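You operate a simulated robot arm through the tools that you are given. There is no shell and no other tool. Be economical: measure what you need, move in short steps, check, and stop when the job is done.

Carry out the task below with a simulated robot arm. There is one attempt and no reset: what you move stays moved.

TASK
Stack the L gauze pack from the clear patch of the bench on top of the S gauze pack.
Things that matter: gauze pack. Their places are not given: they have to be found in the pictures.

It is judged by the outcome, as a careful person would: the job done as asked, and still so three seconds after it is handed in. It fails if anything else is knocked over, pushed out of place, dropped, spilled or broken.

THE ROBOT
A 7-joint arm with a two-finger parallel gripper, fixed in place. Base frame: the origin is at the foot of the arm, x ahead of it, y to its left, z up; the work surface is at about z = 0. Lengths are in m, angles in degrees, forces in N, time in s.
With the tool pointing down near the work surface it reaches from about 0.22 to 0.58 m from the base axis. Its first joint turns from -66.0 to 66.0 degrees. Payload 2.5 kg.
Tool frame: the origin (TCP) lies between the finger pads and is the grasp point; the fingertips stand 0.023 m ahead of it; z points along the fingers, y is the line along which they close. The gripper opens to 0.094 m. The fingers are 0.038 m wide and 0.01 m thick; the gripper's body (0.054 by 0.096 m) begins 0.039 m behind the TCP.
Orientation is that of the tool frame in the base frame, as [roll, pitch, yaw] about the fixed x, y, z axes, in that order (R = Rz(yaw) Ry(pitch) Rx(roll)). With the fingers straight down and closing along the base's y, the tool's x points along the base's -x, its y along +y and its z along -z.

THE INTERFACE
- The arm moves only by the tool drive_tool. Its argument "commands" is text: rows parted by semicolons, each of 7 numbers parted by spaces: the shift along the base's x, y, z in units of 25 mm (1.0 is 25 mm), then the turn, a rotation vector about the base's x, y, z in units of 4 degrees (1.0 is 4 degrees), then the gripper command, from -1 (fully open) to 1 (shut), values between in proportion. In form: x y z rx ry rz jaw; .... A call has 1 to 10 rows; each row shifts and turns the commanded pose from where the row before left it. A call with a number of a shift or a turn outside -1 to 1 is refused whole. A row lasts 0.2 s, in which the tool goes at most 0.05 m and 8.6 degrees; a call with a longer step from one row to the next is refused whole, and so is a gripper value outside its range. A pose out of reach is approached as far as the arm can. The call stops where the force on the tool passes 40 N (or 10 N more than at its start, if that is more) or the arm is blocked; 0.2 s more then pass. The fingers move at their own pace (about 0.108 m/s each) and stop on an object; they squeeze with about 43 N. The grip force told is the motor's: it shows also when the fingers shut on nothing. Time passes only in rows, and 0.2 s behind the last, so rows that do not move let the fingers close. It gives the time, the measured TCP pose, the force on the tool (base axes), the opening and the grip force at its end, in the units of the frame above (readings bear some noise), and new pictures: "pictures" is both (left out), scene, wrist or none.
- Cameras (640 x 400 px; columns grow to the right, rows downward): "scene" is fixed at [0.1096, -0.4157, 0.5221]; the picture's right is [0.85, -0.52, 0.00], its down [-0.40, -0.66, -0.63] and it looks along [0.33, 0.54, -0.78] (base axes); focal length 333 px, centre (320, 200). "wrist" rides on the gripper at [-0.039, 0, -0.044] in the tool frame; the picture's right is [0.00, -1.00, 0.00], its down [0.97, 0.00, -0.24] and it looks along [0.24, 0.00, 0.97] (tool axes); focal length 218 px, centre (320, 200).
- measure_at(camera, pixels): for up to 12 pixels [column, row] of the newest picture of that camera ("zoom" is the newest enlarged one), the place [x, y, z] in the base frame of the surface seen there, good to about 0.003 m. No time passes.
- enlarge(camera, box): a new picture of the part [left, top, right, bottom] of that camera's present view, enlarged. No time passes.
- job_done(): hands the job in; it is judged then, once.

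Work in short steps. Measure before you move; look again where a grasp or a placing could have gone wrong, and mend it. You have 60 turns and 120 pictures in all, the two below and enlarged ones among them. Open the gripper and draw the arm clear of the work before you hand the job in, unless the task says otherwise; then end with one line.

The tools are called after ">>>" as name(argument=value, ...) on one line, values as JSON. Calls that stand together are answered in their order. drive_tool: Moves the arm, as the interface text tells. Its arguments: {"type":"object","properties":{"commands":{"type":"string"},"pictures":{"type":"string","enum":["both","scene","wrist","none"]}},"required":["commands"]} The other tools are called the same way: measure_at (camera, pixels) gives the place of the surface under pixels of a picture; enlarge (camera, box) takes an enlarged picture of a part of a camera's view; job_done () hands the job in.

At the start:

```text
time_s: 0.0
position: [0.3455, -0.2291, 0.2038]
tool_rot: [-180.0, 0.0, -180.0]
ft_force: [0.2, -0.5, 0.5]
opening: 0.094
finger_force: 0.0
```

scene: 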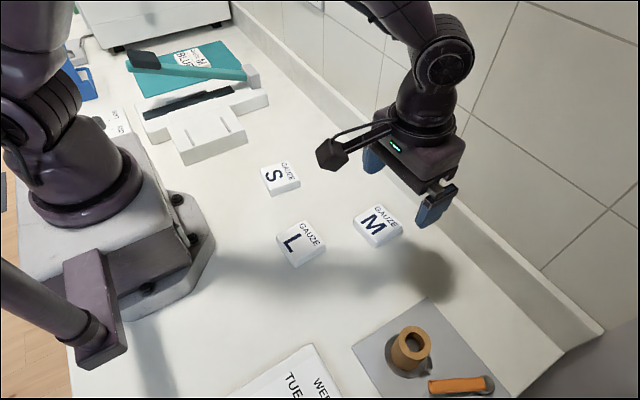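
wrist: 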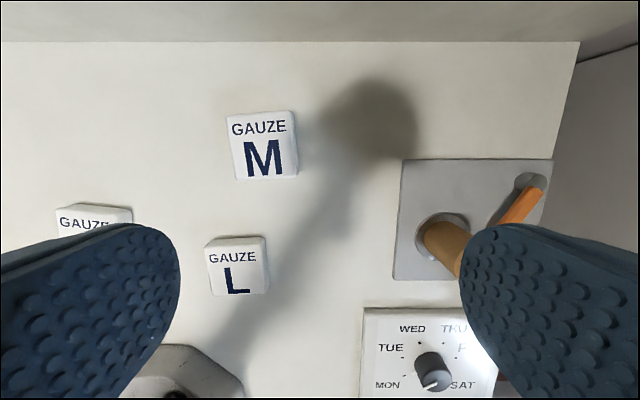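

The scene shows packs L (~300,243), S (~281,178), M (~378,225). I enlarge and measure these.

>>> enlarge(camera="scene", box=[240, 140, 420, 280])

>>> measure_at(camera="scene", pixels=[[302, 240], [281, 177], [378, 224], [300, 222], [326, 240], [278, 238], [292, 264], [262, 170], [289, 163], [299, 183], [270, 192], [270, 215]])

>>> measure_at(camera="wrist", pixels=[[208, 240], [264, 238], [268, 290], [213, 294], [206, 242], [212, 296], [237, 265], [237, 239], [240, 292], [300, 300], [209, 265], [267, 265]])

```text
2.86 times, centred on (330, 210) of scene
```

zoom: 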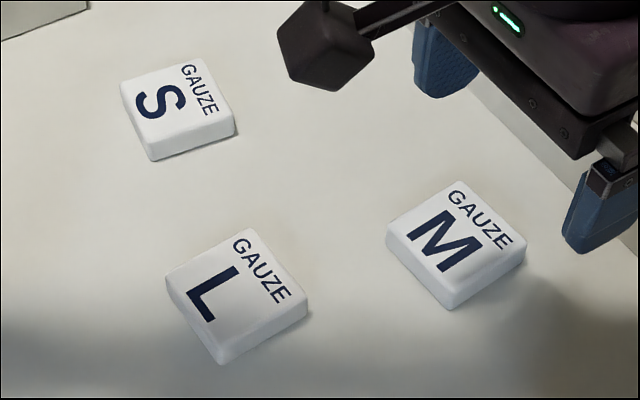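

```text
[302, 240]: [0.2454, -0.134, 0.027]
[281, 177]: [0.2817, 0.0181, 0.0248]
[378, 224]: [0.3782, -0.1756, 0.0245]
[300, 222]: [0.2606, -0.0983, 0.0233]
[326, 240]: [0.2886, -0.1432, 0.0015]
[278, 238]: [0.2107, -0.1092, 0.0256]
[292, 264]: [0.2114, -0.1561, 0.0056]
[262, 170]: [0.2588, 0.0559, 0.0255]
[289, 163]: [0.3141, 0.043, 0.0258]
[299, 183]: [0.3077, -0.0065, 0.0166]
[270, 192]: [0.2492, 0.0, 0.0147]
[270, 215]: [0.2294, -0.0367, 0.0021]
```

```text
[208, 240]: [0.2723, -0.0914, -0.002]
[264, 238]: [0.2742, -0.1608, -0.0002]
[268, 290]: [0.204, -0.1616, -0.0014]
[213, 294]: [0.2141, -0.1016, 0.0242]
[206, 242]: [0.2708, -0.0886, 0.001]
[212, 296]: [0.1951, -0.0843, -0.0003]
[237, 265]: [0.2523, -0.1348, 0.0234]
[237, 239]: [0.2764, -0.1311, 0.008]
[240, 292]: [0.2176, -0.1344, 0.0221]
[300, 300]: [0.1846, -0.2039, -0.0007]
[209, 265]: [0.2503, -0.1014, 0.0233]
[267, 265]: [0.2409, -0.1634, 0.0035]
```

I'll measure the top corners of L and S in the enlarged picture to get their centres and yaw.

>>> measure_at(camera="zoom", pixels=[[172, 278], [246, 234], [302, 298], [222, 346], [236, 290], [126, 86], [198, 64], [230, 118], [152, 144], [178, 102], [240, 322], [190, 144]])

>>> enlarge(camera="wrist", box=[180, 220, 308, 300])

```text
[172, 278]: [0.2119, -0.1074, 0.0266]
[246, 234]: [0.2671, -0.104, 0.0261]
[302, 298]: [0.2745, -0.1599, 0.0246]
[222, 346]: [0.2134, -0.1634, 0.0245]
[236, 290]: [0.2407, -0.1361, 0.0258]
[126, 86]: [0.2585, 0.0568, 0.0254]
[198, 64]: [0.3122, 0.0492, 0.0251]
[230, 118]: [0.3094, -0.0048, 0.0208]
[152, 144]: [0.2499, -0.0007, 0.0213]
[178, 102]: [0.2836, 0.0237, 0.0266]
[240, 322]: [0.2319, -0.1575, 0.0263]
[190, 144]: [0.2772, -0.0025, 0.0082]
```

```text
5.00 times, centred on (244, 260) of wrist
```

zoom: 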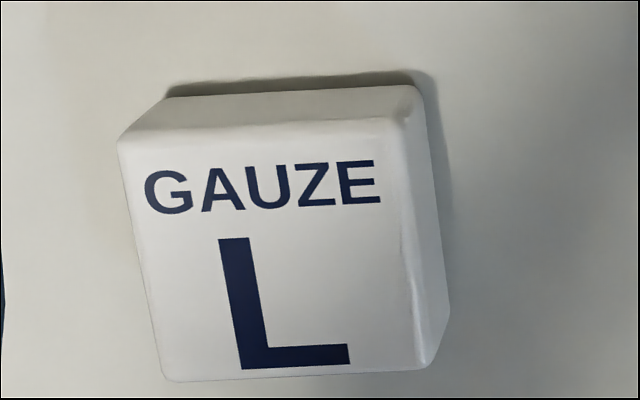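

L centre ≈ (0.242,-0.133), yaw ≈ +4°, top z≈0.025; S centre ≈ (0.283,0.025), yaw ≈ -6°. I move above L with the gripper open, down to z≈0.10.

>>> drive_tool(commands="-0.828 0.769 0 0 0 0.2 -1;-0.828 0.769 0 0 0 0.2 -1;-0.828 0.769 0 0 0 0.2 -1;-0.828 0.769 0 0 0 0.2 -1;-0.828 0.769 0 0 0 0.2 -1;0 0 -1 0 0 0 -1;0 0 -1 0 0 0 -1;0 0 -1 0 0 0 -1;0 0 -1 0 0 0 -1")

```text
time_s: 2.0
position: [0.2414, -0.1317, 0.1049]
tool_rot: [-180.0, -0.1, -176.0]
ft_force: [-0.4, -0.3, -0.6]
opening: 0.0942
finger_force: 0.1
```

scene: 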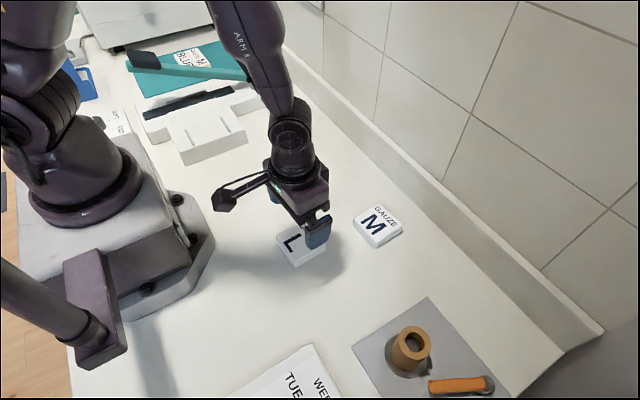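
wrist: 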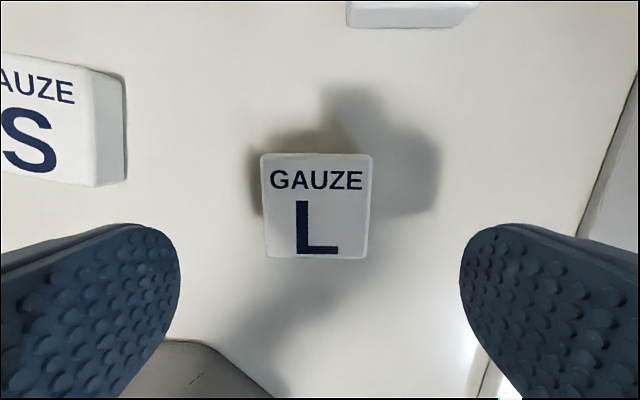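

L sits centred between the fingers (col ≈317) and square. I'll confirm its place before descending.

>>> measure_at(camera="wrist", pixels=[[266, 206], [368, 206], [317, 158], [317, 252], [264, 158], [368, 158], [268, 252], [364, 252], [96, 100], [96, 178], [60, 120]])

```text
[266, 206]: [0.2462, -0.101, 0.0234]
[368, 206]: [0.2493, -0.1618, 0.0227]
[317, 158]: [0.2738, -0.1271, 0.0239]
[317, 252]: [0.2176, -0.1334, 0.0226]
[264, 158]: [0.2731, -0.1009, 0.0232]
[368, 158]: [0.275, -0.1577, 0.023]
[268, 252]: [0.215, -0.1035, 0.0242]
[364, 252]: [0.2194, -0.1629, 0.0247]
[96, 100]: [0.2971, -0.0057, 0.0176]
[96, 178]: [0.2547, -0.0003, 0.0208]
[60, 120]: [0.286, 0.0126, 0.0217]
```

Centre ≈ (0.245,-0.131). I descend to z≈0.029 and close.

>>> drive_tool(commands="0.15 0 -0.76 0 0 0 -1;0 0 -0.76 0 0 0 -1;0 0 -0.76 0 0 0 -1;0 0 -0.76 0 0 0 -1;0 0 0 0 0 0 1;0 0 0 0 0 0 1;0 0 0 0 0 0 1")

```text
time_s: 3.6
position: [0.2464, -0.1333, 0.0289]
tool_rot: [179.9, 0.0, -176.0]
ft_force: [0.2, 0.4, 0.0]
opening: 0.0645
finger_force: 43.4
```

scene: 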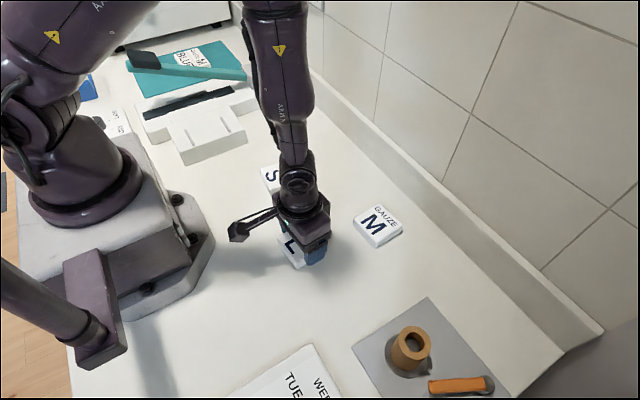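
wrist: 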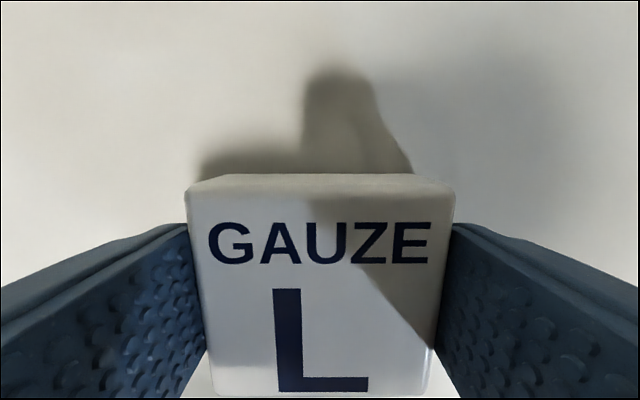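

The fingers stopped at 64.5 mm on L with 43 N. I lift it about 0.1 m.

>>> drive_tool(commands="0 0 0.5 0 0 0 1;0 0 0.8 0 0 0 1;0 0 0.9 0 0 0 1;0 0 0.9 0 0 0 1;0 0 0.9 0 0 0 1;0 0 0 0 0 0 1")

```text
time_s: 5.0
position: [0.2465, -0.1344, 0.1286]
tool_rot: [180.0, 0.0, -175.9]
ft_force: [1.2, -0.9, -1.2]
opening: 0.0646
finger_force: 42.9
```

scene: 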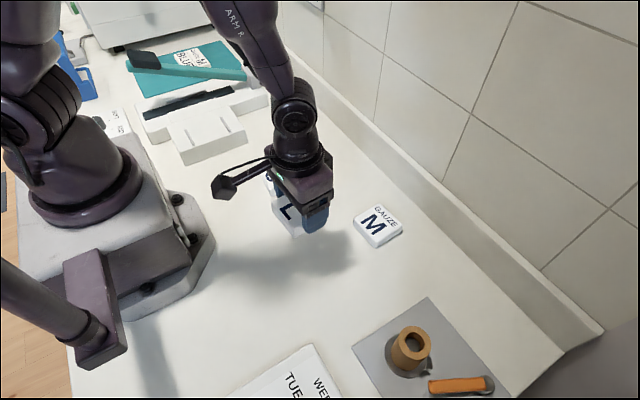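
wrist: 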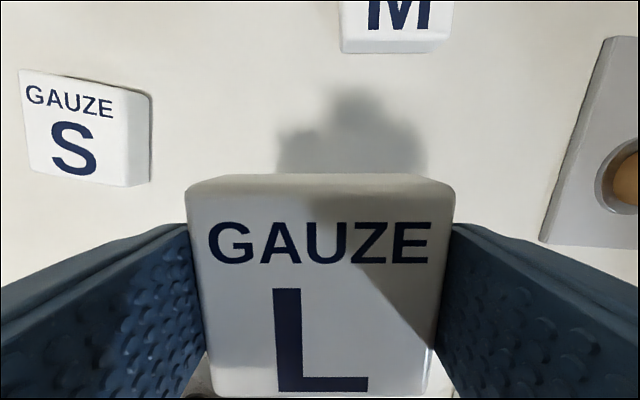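

L is held. S is well in view at the left of the wrist picture; I measure its outline and L's in the grip.

>>> measure_at(camera="wrist", pixels=[[24, 73], [122, 90], [128, 183], [34, 168], [76, 130], [148, 98], [148, 180], [320, 192], [320, 385], [200, 290], [440, 290]])

>>> enlarge(camera="wrist", box=[0, 50, 176, 200])

```text
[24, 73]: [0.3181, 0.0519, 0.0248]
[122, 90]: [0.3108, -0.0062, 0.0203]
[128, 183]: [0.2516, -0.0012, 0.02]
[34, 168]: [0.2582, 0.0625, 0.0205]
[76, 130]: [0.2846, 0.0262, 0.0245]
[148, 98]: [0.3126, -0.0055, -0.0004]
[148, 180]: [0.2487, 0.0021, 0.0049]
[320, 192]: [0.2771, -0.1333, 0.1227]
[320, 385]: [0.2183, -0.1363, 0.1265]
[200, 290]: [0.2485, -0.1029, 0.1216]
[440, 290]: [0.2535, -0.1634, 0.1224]
```

```text
2.67 times, centred on (88, 125) of wrist
```

zoom: 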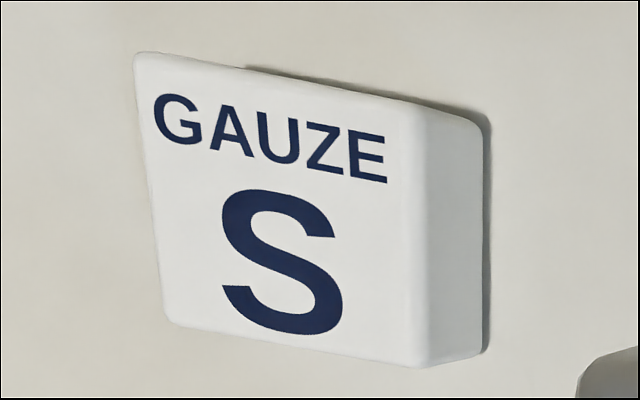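

S centre ≈ (0.285, 0.027), yaw ≈ -6.5°. I carry L across at height and turn -10°.

>>> drive_tool(commands="0.19 0.805 0 0 0 -0.32 1;0.19 0.805 0 0 0 -0.32 1;0.19 0.805 0 0 0 -0.32 1;0.19 0.805 0 0 0 -0.32 1;0.19 0.805 0 0 0 -0.32 1;0.19 0.805 0 0 0 -0.32 1;0.19 0.805 0 0 0 -0.32 1;0.19 0.805 0 0 0 -0.32 1;0 0 0 0 0 0 1")

```text
time_s: 7.0
position: [0.2845, 0.0309, 0.1284]
tool_rot: [180.0, 0.0, 173.7]
ft_force: [0.0, -0.2, -0.5]
opening: 0.0645
finger_force: 42.8
```

scene: 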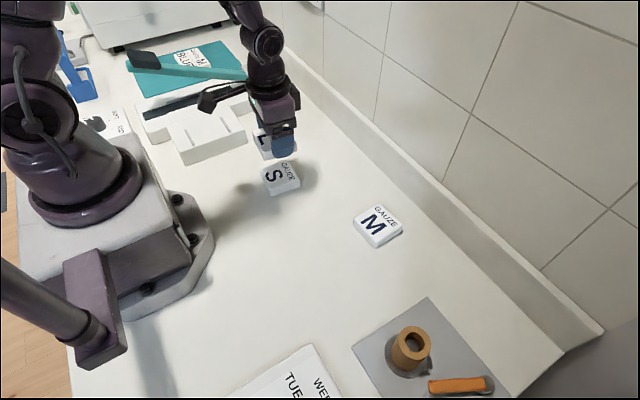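
wrist: 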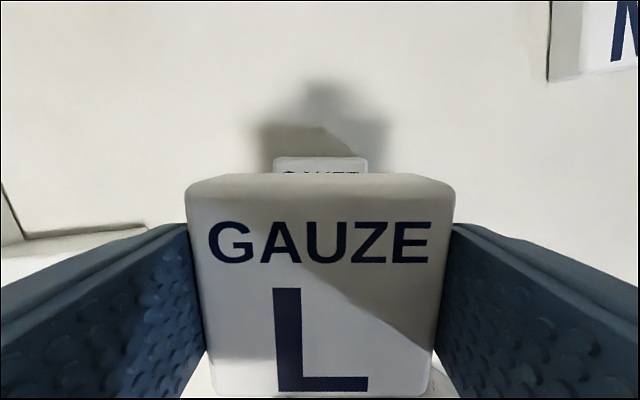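

S's far edge (cols 273–367, row 157) appears centred at col 320. I measure S again to settle y.

>>> enlarge(camera="scene", box=[230, 110, 330, 210])

>>> measure_at(camera="wrist", pixels=[[276, 163], [364, 163], [320, 160], [320, 168], [320, 190], [320, 385], [200, 290], [440, 290]])

>>> measure_at(camera="scene", pixels=[[263, 169], [288, 163], [299, 179], [272, 188], [281, 176]])

```text
4.00 times, centred on (280, 160) of scene
```

zoom: 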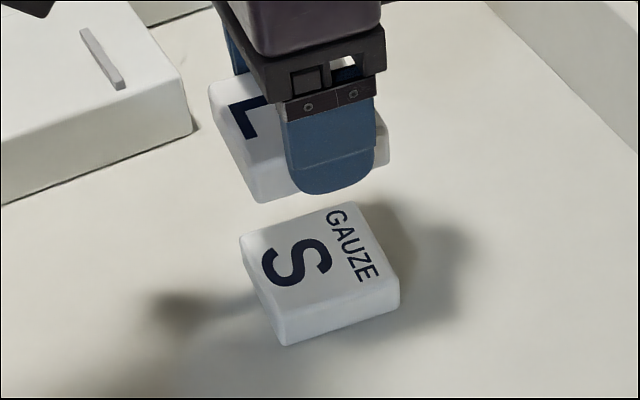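

```text
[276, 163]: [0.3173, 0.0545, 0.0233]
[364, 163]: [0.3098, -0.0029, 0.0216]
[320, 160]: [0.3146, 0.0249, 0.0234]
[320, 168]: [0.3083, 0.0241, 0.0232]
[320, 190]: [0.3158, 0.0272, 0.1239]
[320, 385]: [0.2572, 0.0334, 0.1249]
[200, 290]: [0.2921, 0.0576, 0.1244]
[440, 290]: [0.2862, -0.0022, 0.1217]
```

```text
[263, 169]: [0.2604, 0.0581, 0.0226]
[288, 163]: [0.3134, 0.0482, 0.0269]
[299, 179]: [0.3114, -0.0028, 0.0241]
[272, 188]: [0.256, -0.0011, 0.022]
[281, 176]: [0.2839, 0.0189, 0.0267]
```

L sits within ~2 mm of S's centre. A slight correction (-1.5 mm in x and y), then I descend to just above contact (TCP z≈0.058).

>>> drive_tool(commands="-0.05 -0.06 0 0 0 0 1;0 0 -0.7 0 0 0 1;0 0 -0.7 0 0 0 1;0 0 -0.7 0 0 0 1;0 0 -0.5 0 0 0 1;0 0 -0.2 0 0 0 1;0 0 0 0 0 0 1")

>>> enlarge(camera="scene", box=[230, 110, 330, 210])

```text
time_s: 8.6
position: [0.2813, 0.0272, 0.0594]
tool_rot: [-180.0, 0.0, 173.7]
ft_force: [-0.5, -0.7, 0.8]
opening: 0.0649
finger_force: 43.0
```

scene: 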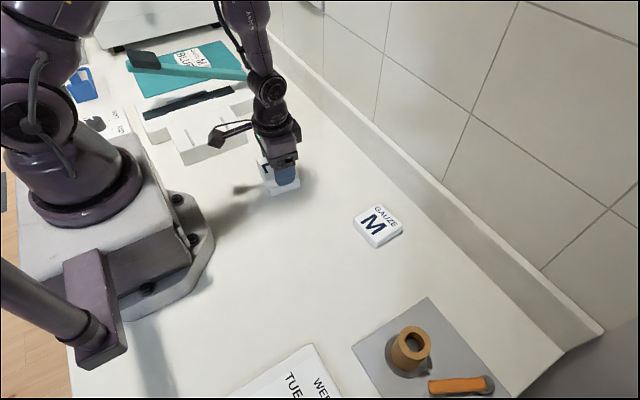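
wrist: 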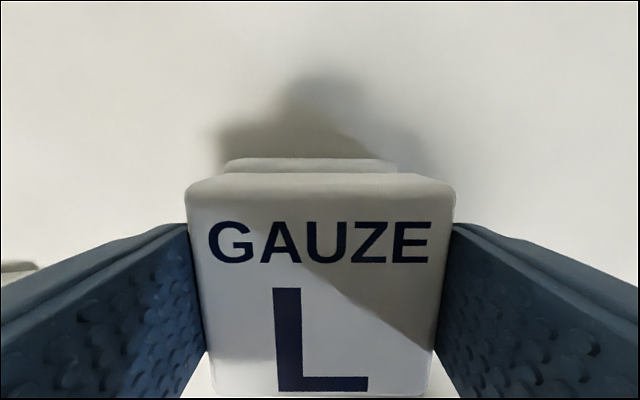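

```text
4.00 times, centred on (280, 160) of scene
```

zoom: 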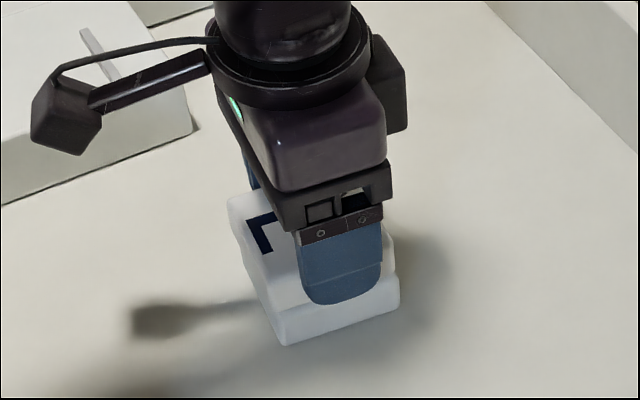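

S's far edge peeks out at cols 227–395 behind L. I measure the offset between both far edges.

>>> measure_at(camera="wrist", pixels=[[232, 164], [390, 164], [310, 160], [310, 168], [190, 195], [450, 195], [320, 178], [320, 192]])

```text
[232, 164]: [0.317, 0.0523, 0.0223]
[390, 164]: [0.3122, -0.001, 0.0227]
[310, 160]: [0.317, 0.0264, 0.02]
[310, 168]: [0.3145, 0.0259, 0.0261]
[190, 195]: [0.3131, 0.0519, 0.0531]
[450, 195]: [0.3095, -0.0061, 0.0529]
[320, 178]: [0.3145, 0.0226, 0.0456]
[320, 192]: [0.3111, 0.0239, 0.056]
```

L needs about +2.5 mm in x and y. I correct and lower gently to contact.

>>> drive_tool(commands="0.1 0.1 0 0 0 0 1;0 0 0 0 0 0 1;0 0 -0.1 0 0 0 1;0 0 -0.06 0 0 0 1;0 0 0 0 0 0 1")

>>> enlarge(camera="scene", box=[230, 110, 330, 210])

```text
time_s: 9.8
position: [0.2855, 0.0297, 0.054]
tool_rot: [180.0, 0.0, 173.7]
ft_force: [-0.6, 0.0, -0.2]
opening: 0.0648
finger_force: 43.3
```

scene: 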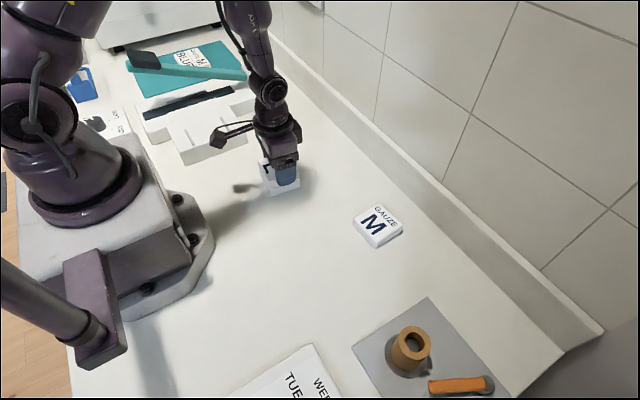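
wrist: 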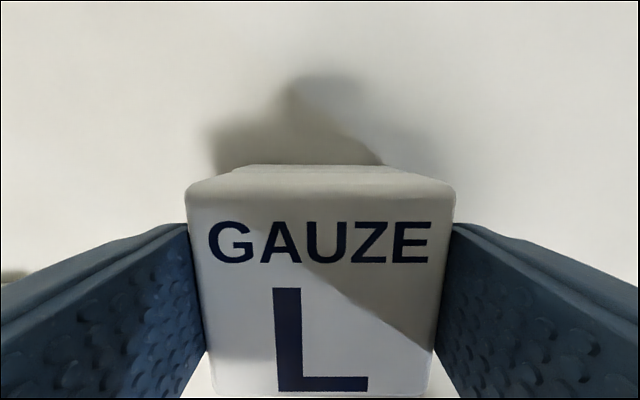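

```text
4.00 times, centred on (280, 160) of scene
```

zoom: 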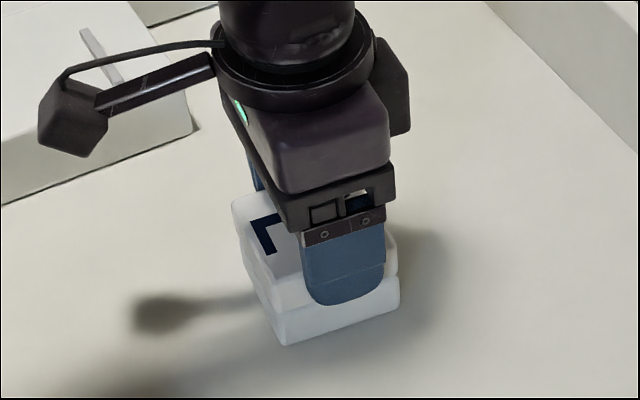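

Alignment looks good; no contact force yet. I lower in small steps watching the force.

>>> drive_tool(commands="0 0 -0.04 0 0 0 1;0 0 0 0 0 0 1", pictures="none")

```text
time_s: 10.4
position: [0.2843, 0.0291, 0.0538]
tool_rot: [180.0, -0.1, 173.7]
ft_force: [0.4, -0.1, -0.5]
opening: 0.0647
finger_force: 42.9
```

>>> drive_tool(commands="0 0 -0.04 0 0 0 1;0 0 0 0 0 0 1", pictures="none")

```text
time_s: 11.0
position: [0.2845, 0.0298, 0.0525]
tool_rot: [180.0, 0.0, 173.6]
ft_force: [-0.4, 0.1, 2.1]
opening: 0.0645
finger_force: 43.4
```

Force rises to about 2 N, suggesting contact; one more 0.5 mm step to confirm.

>>> drive_tool(commands="0 0 -0.02 0 0 0 1;0 0 0 0 0 0 1", pictures="none")

```text
time_s: 11.6
position: [0.2851, 0.0286, 0.0514]
tool_rot: [179.9, 0.0, 173.8]
ft_force: [-0.6, -0.3, 3.9]
opening: 0.0647
finger_force: 43.1
```

Contact is confirmed (3.9 N). I open in stages and rise.

>>> drive_tool(commands="0 0 0 0 0 0 -0.45;0 0 0 0 0 0 -0.6;0 0 0 0 0 0 -1;0 0 0 0 0 0 -1;0 0 0.5 0 0 0 -1;0 0 0.8 0 0 0 -1;0 0 1 0 0 0 -1;0 0 1 0 0 0 -1;0 0 1 0 0 0 -1")

>>> enlarge(camera="scene", box=[230, 110, 330, 210])

```text
time_s: 13.6
position: [0.2857, 0.0306, 0.1603]
tool_rot: [180.0, 0.1, 173.6]
ft_force: [0.1, -0.4, 0.2]
opening: 0.0941
finger_force: 0.0
```

scene: 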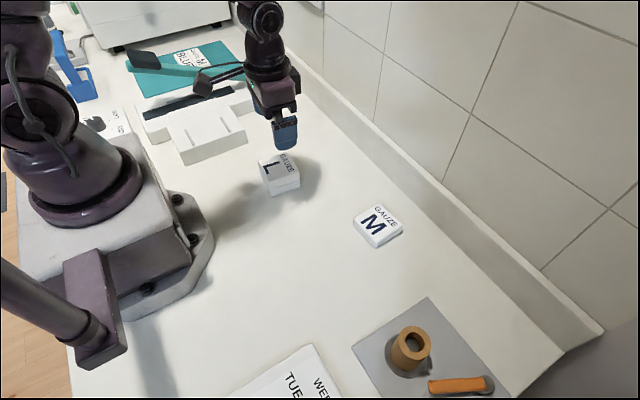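
wrist: 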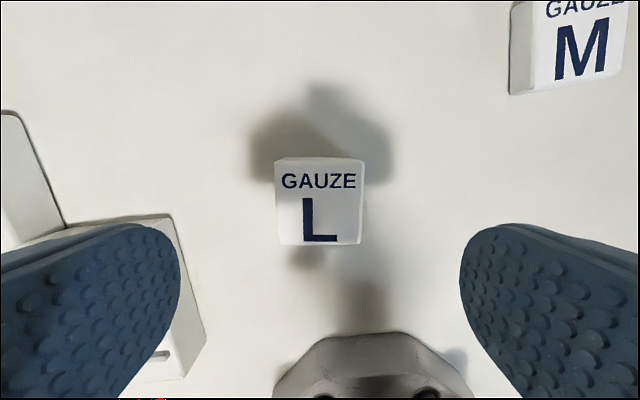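

```text
4.00 times, centred on (280, 160) of scene
```

zoom: 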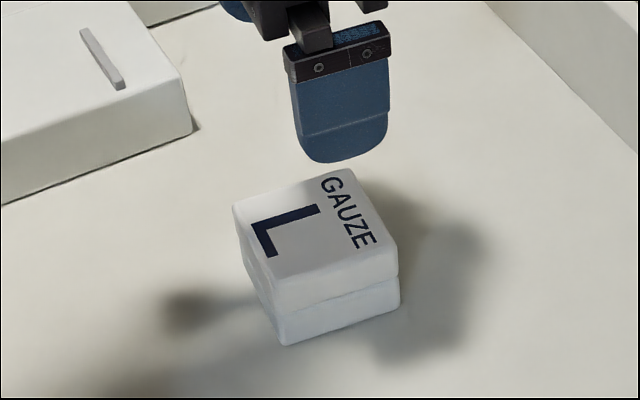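

L rests squarely on S, S has not moved, and the gripper is open. I raise the arm a little further clear and hand in.

>>> drive_tool(commands="0 0 1 0 0 0 -1;0 0 1 0 0 0 -1;0 0 0 0 0 0 -1", pictures="scene")

```text
time_s: 14.4
position: [0.2865, 0.0285, 0.2101]
tool_rot: [179.9, 0.1, 173.7]
ft_force: [-0.2, -0.9, 0.4]
opening: 0.0938
finger_force: 0.1
```

scene: 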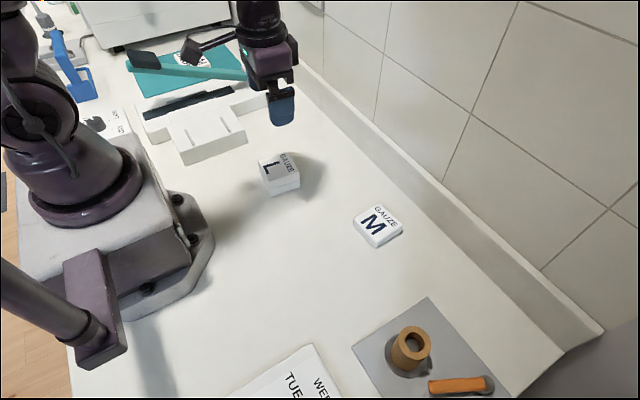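

>>> job_done()

```text
The job is handed in.
```

The L gauze pack is stacked squarely on top of the S pack; the gripper is open, the arm is clear, and nothing else was disturbed.
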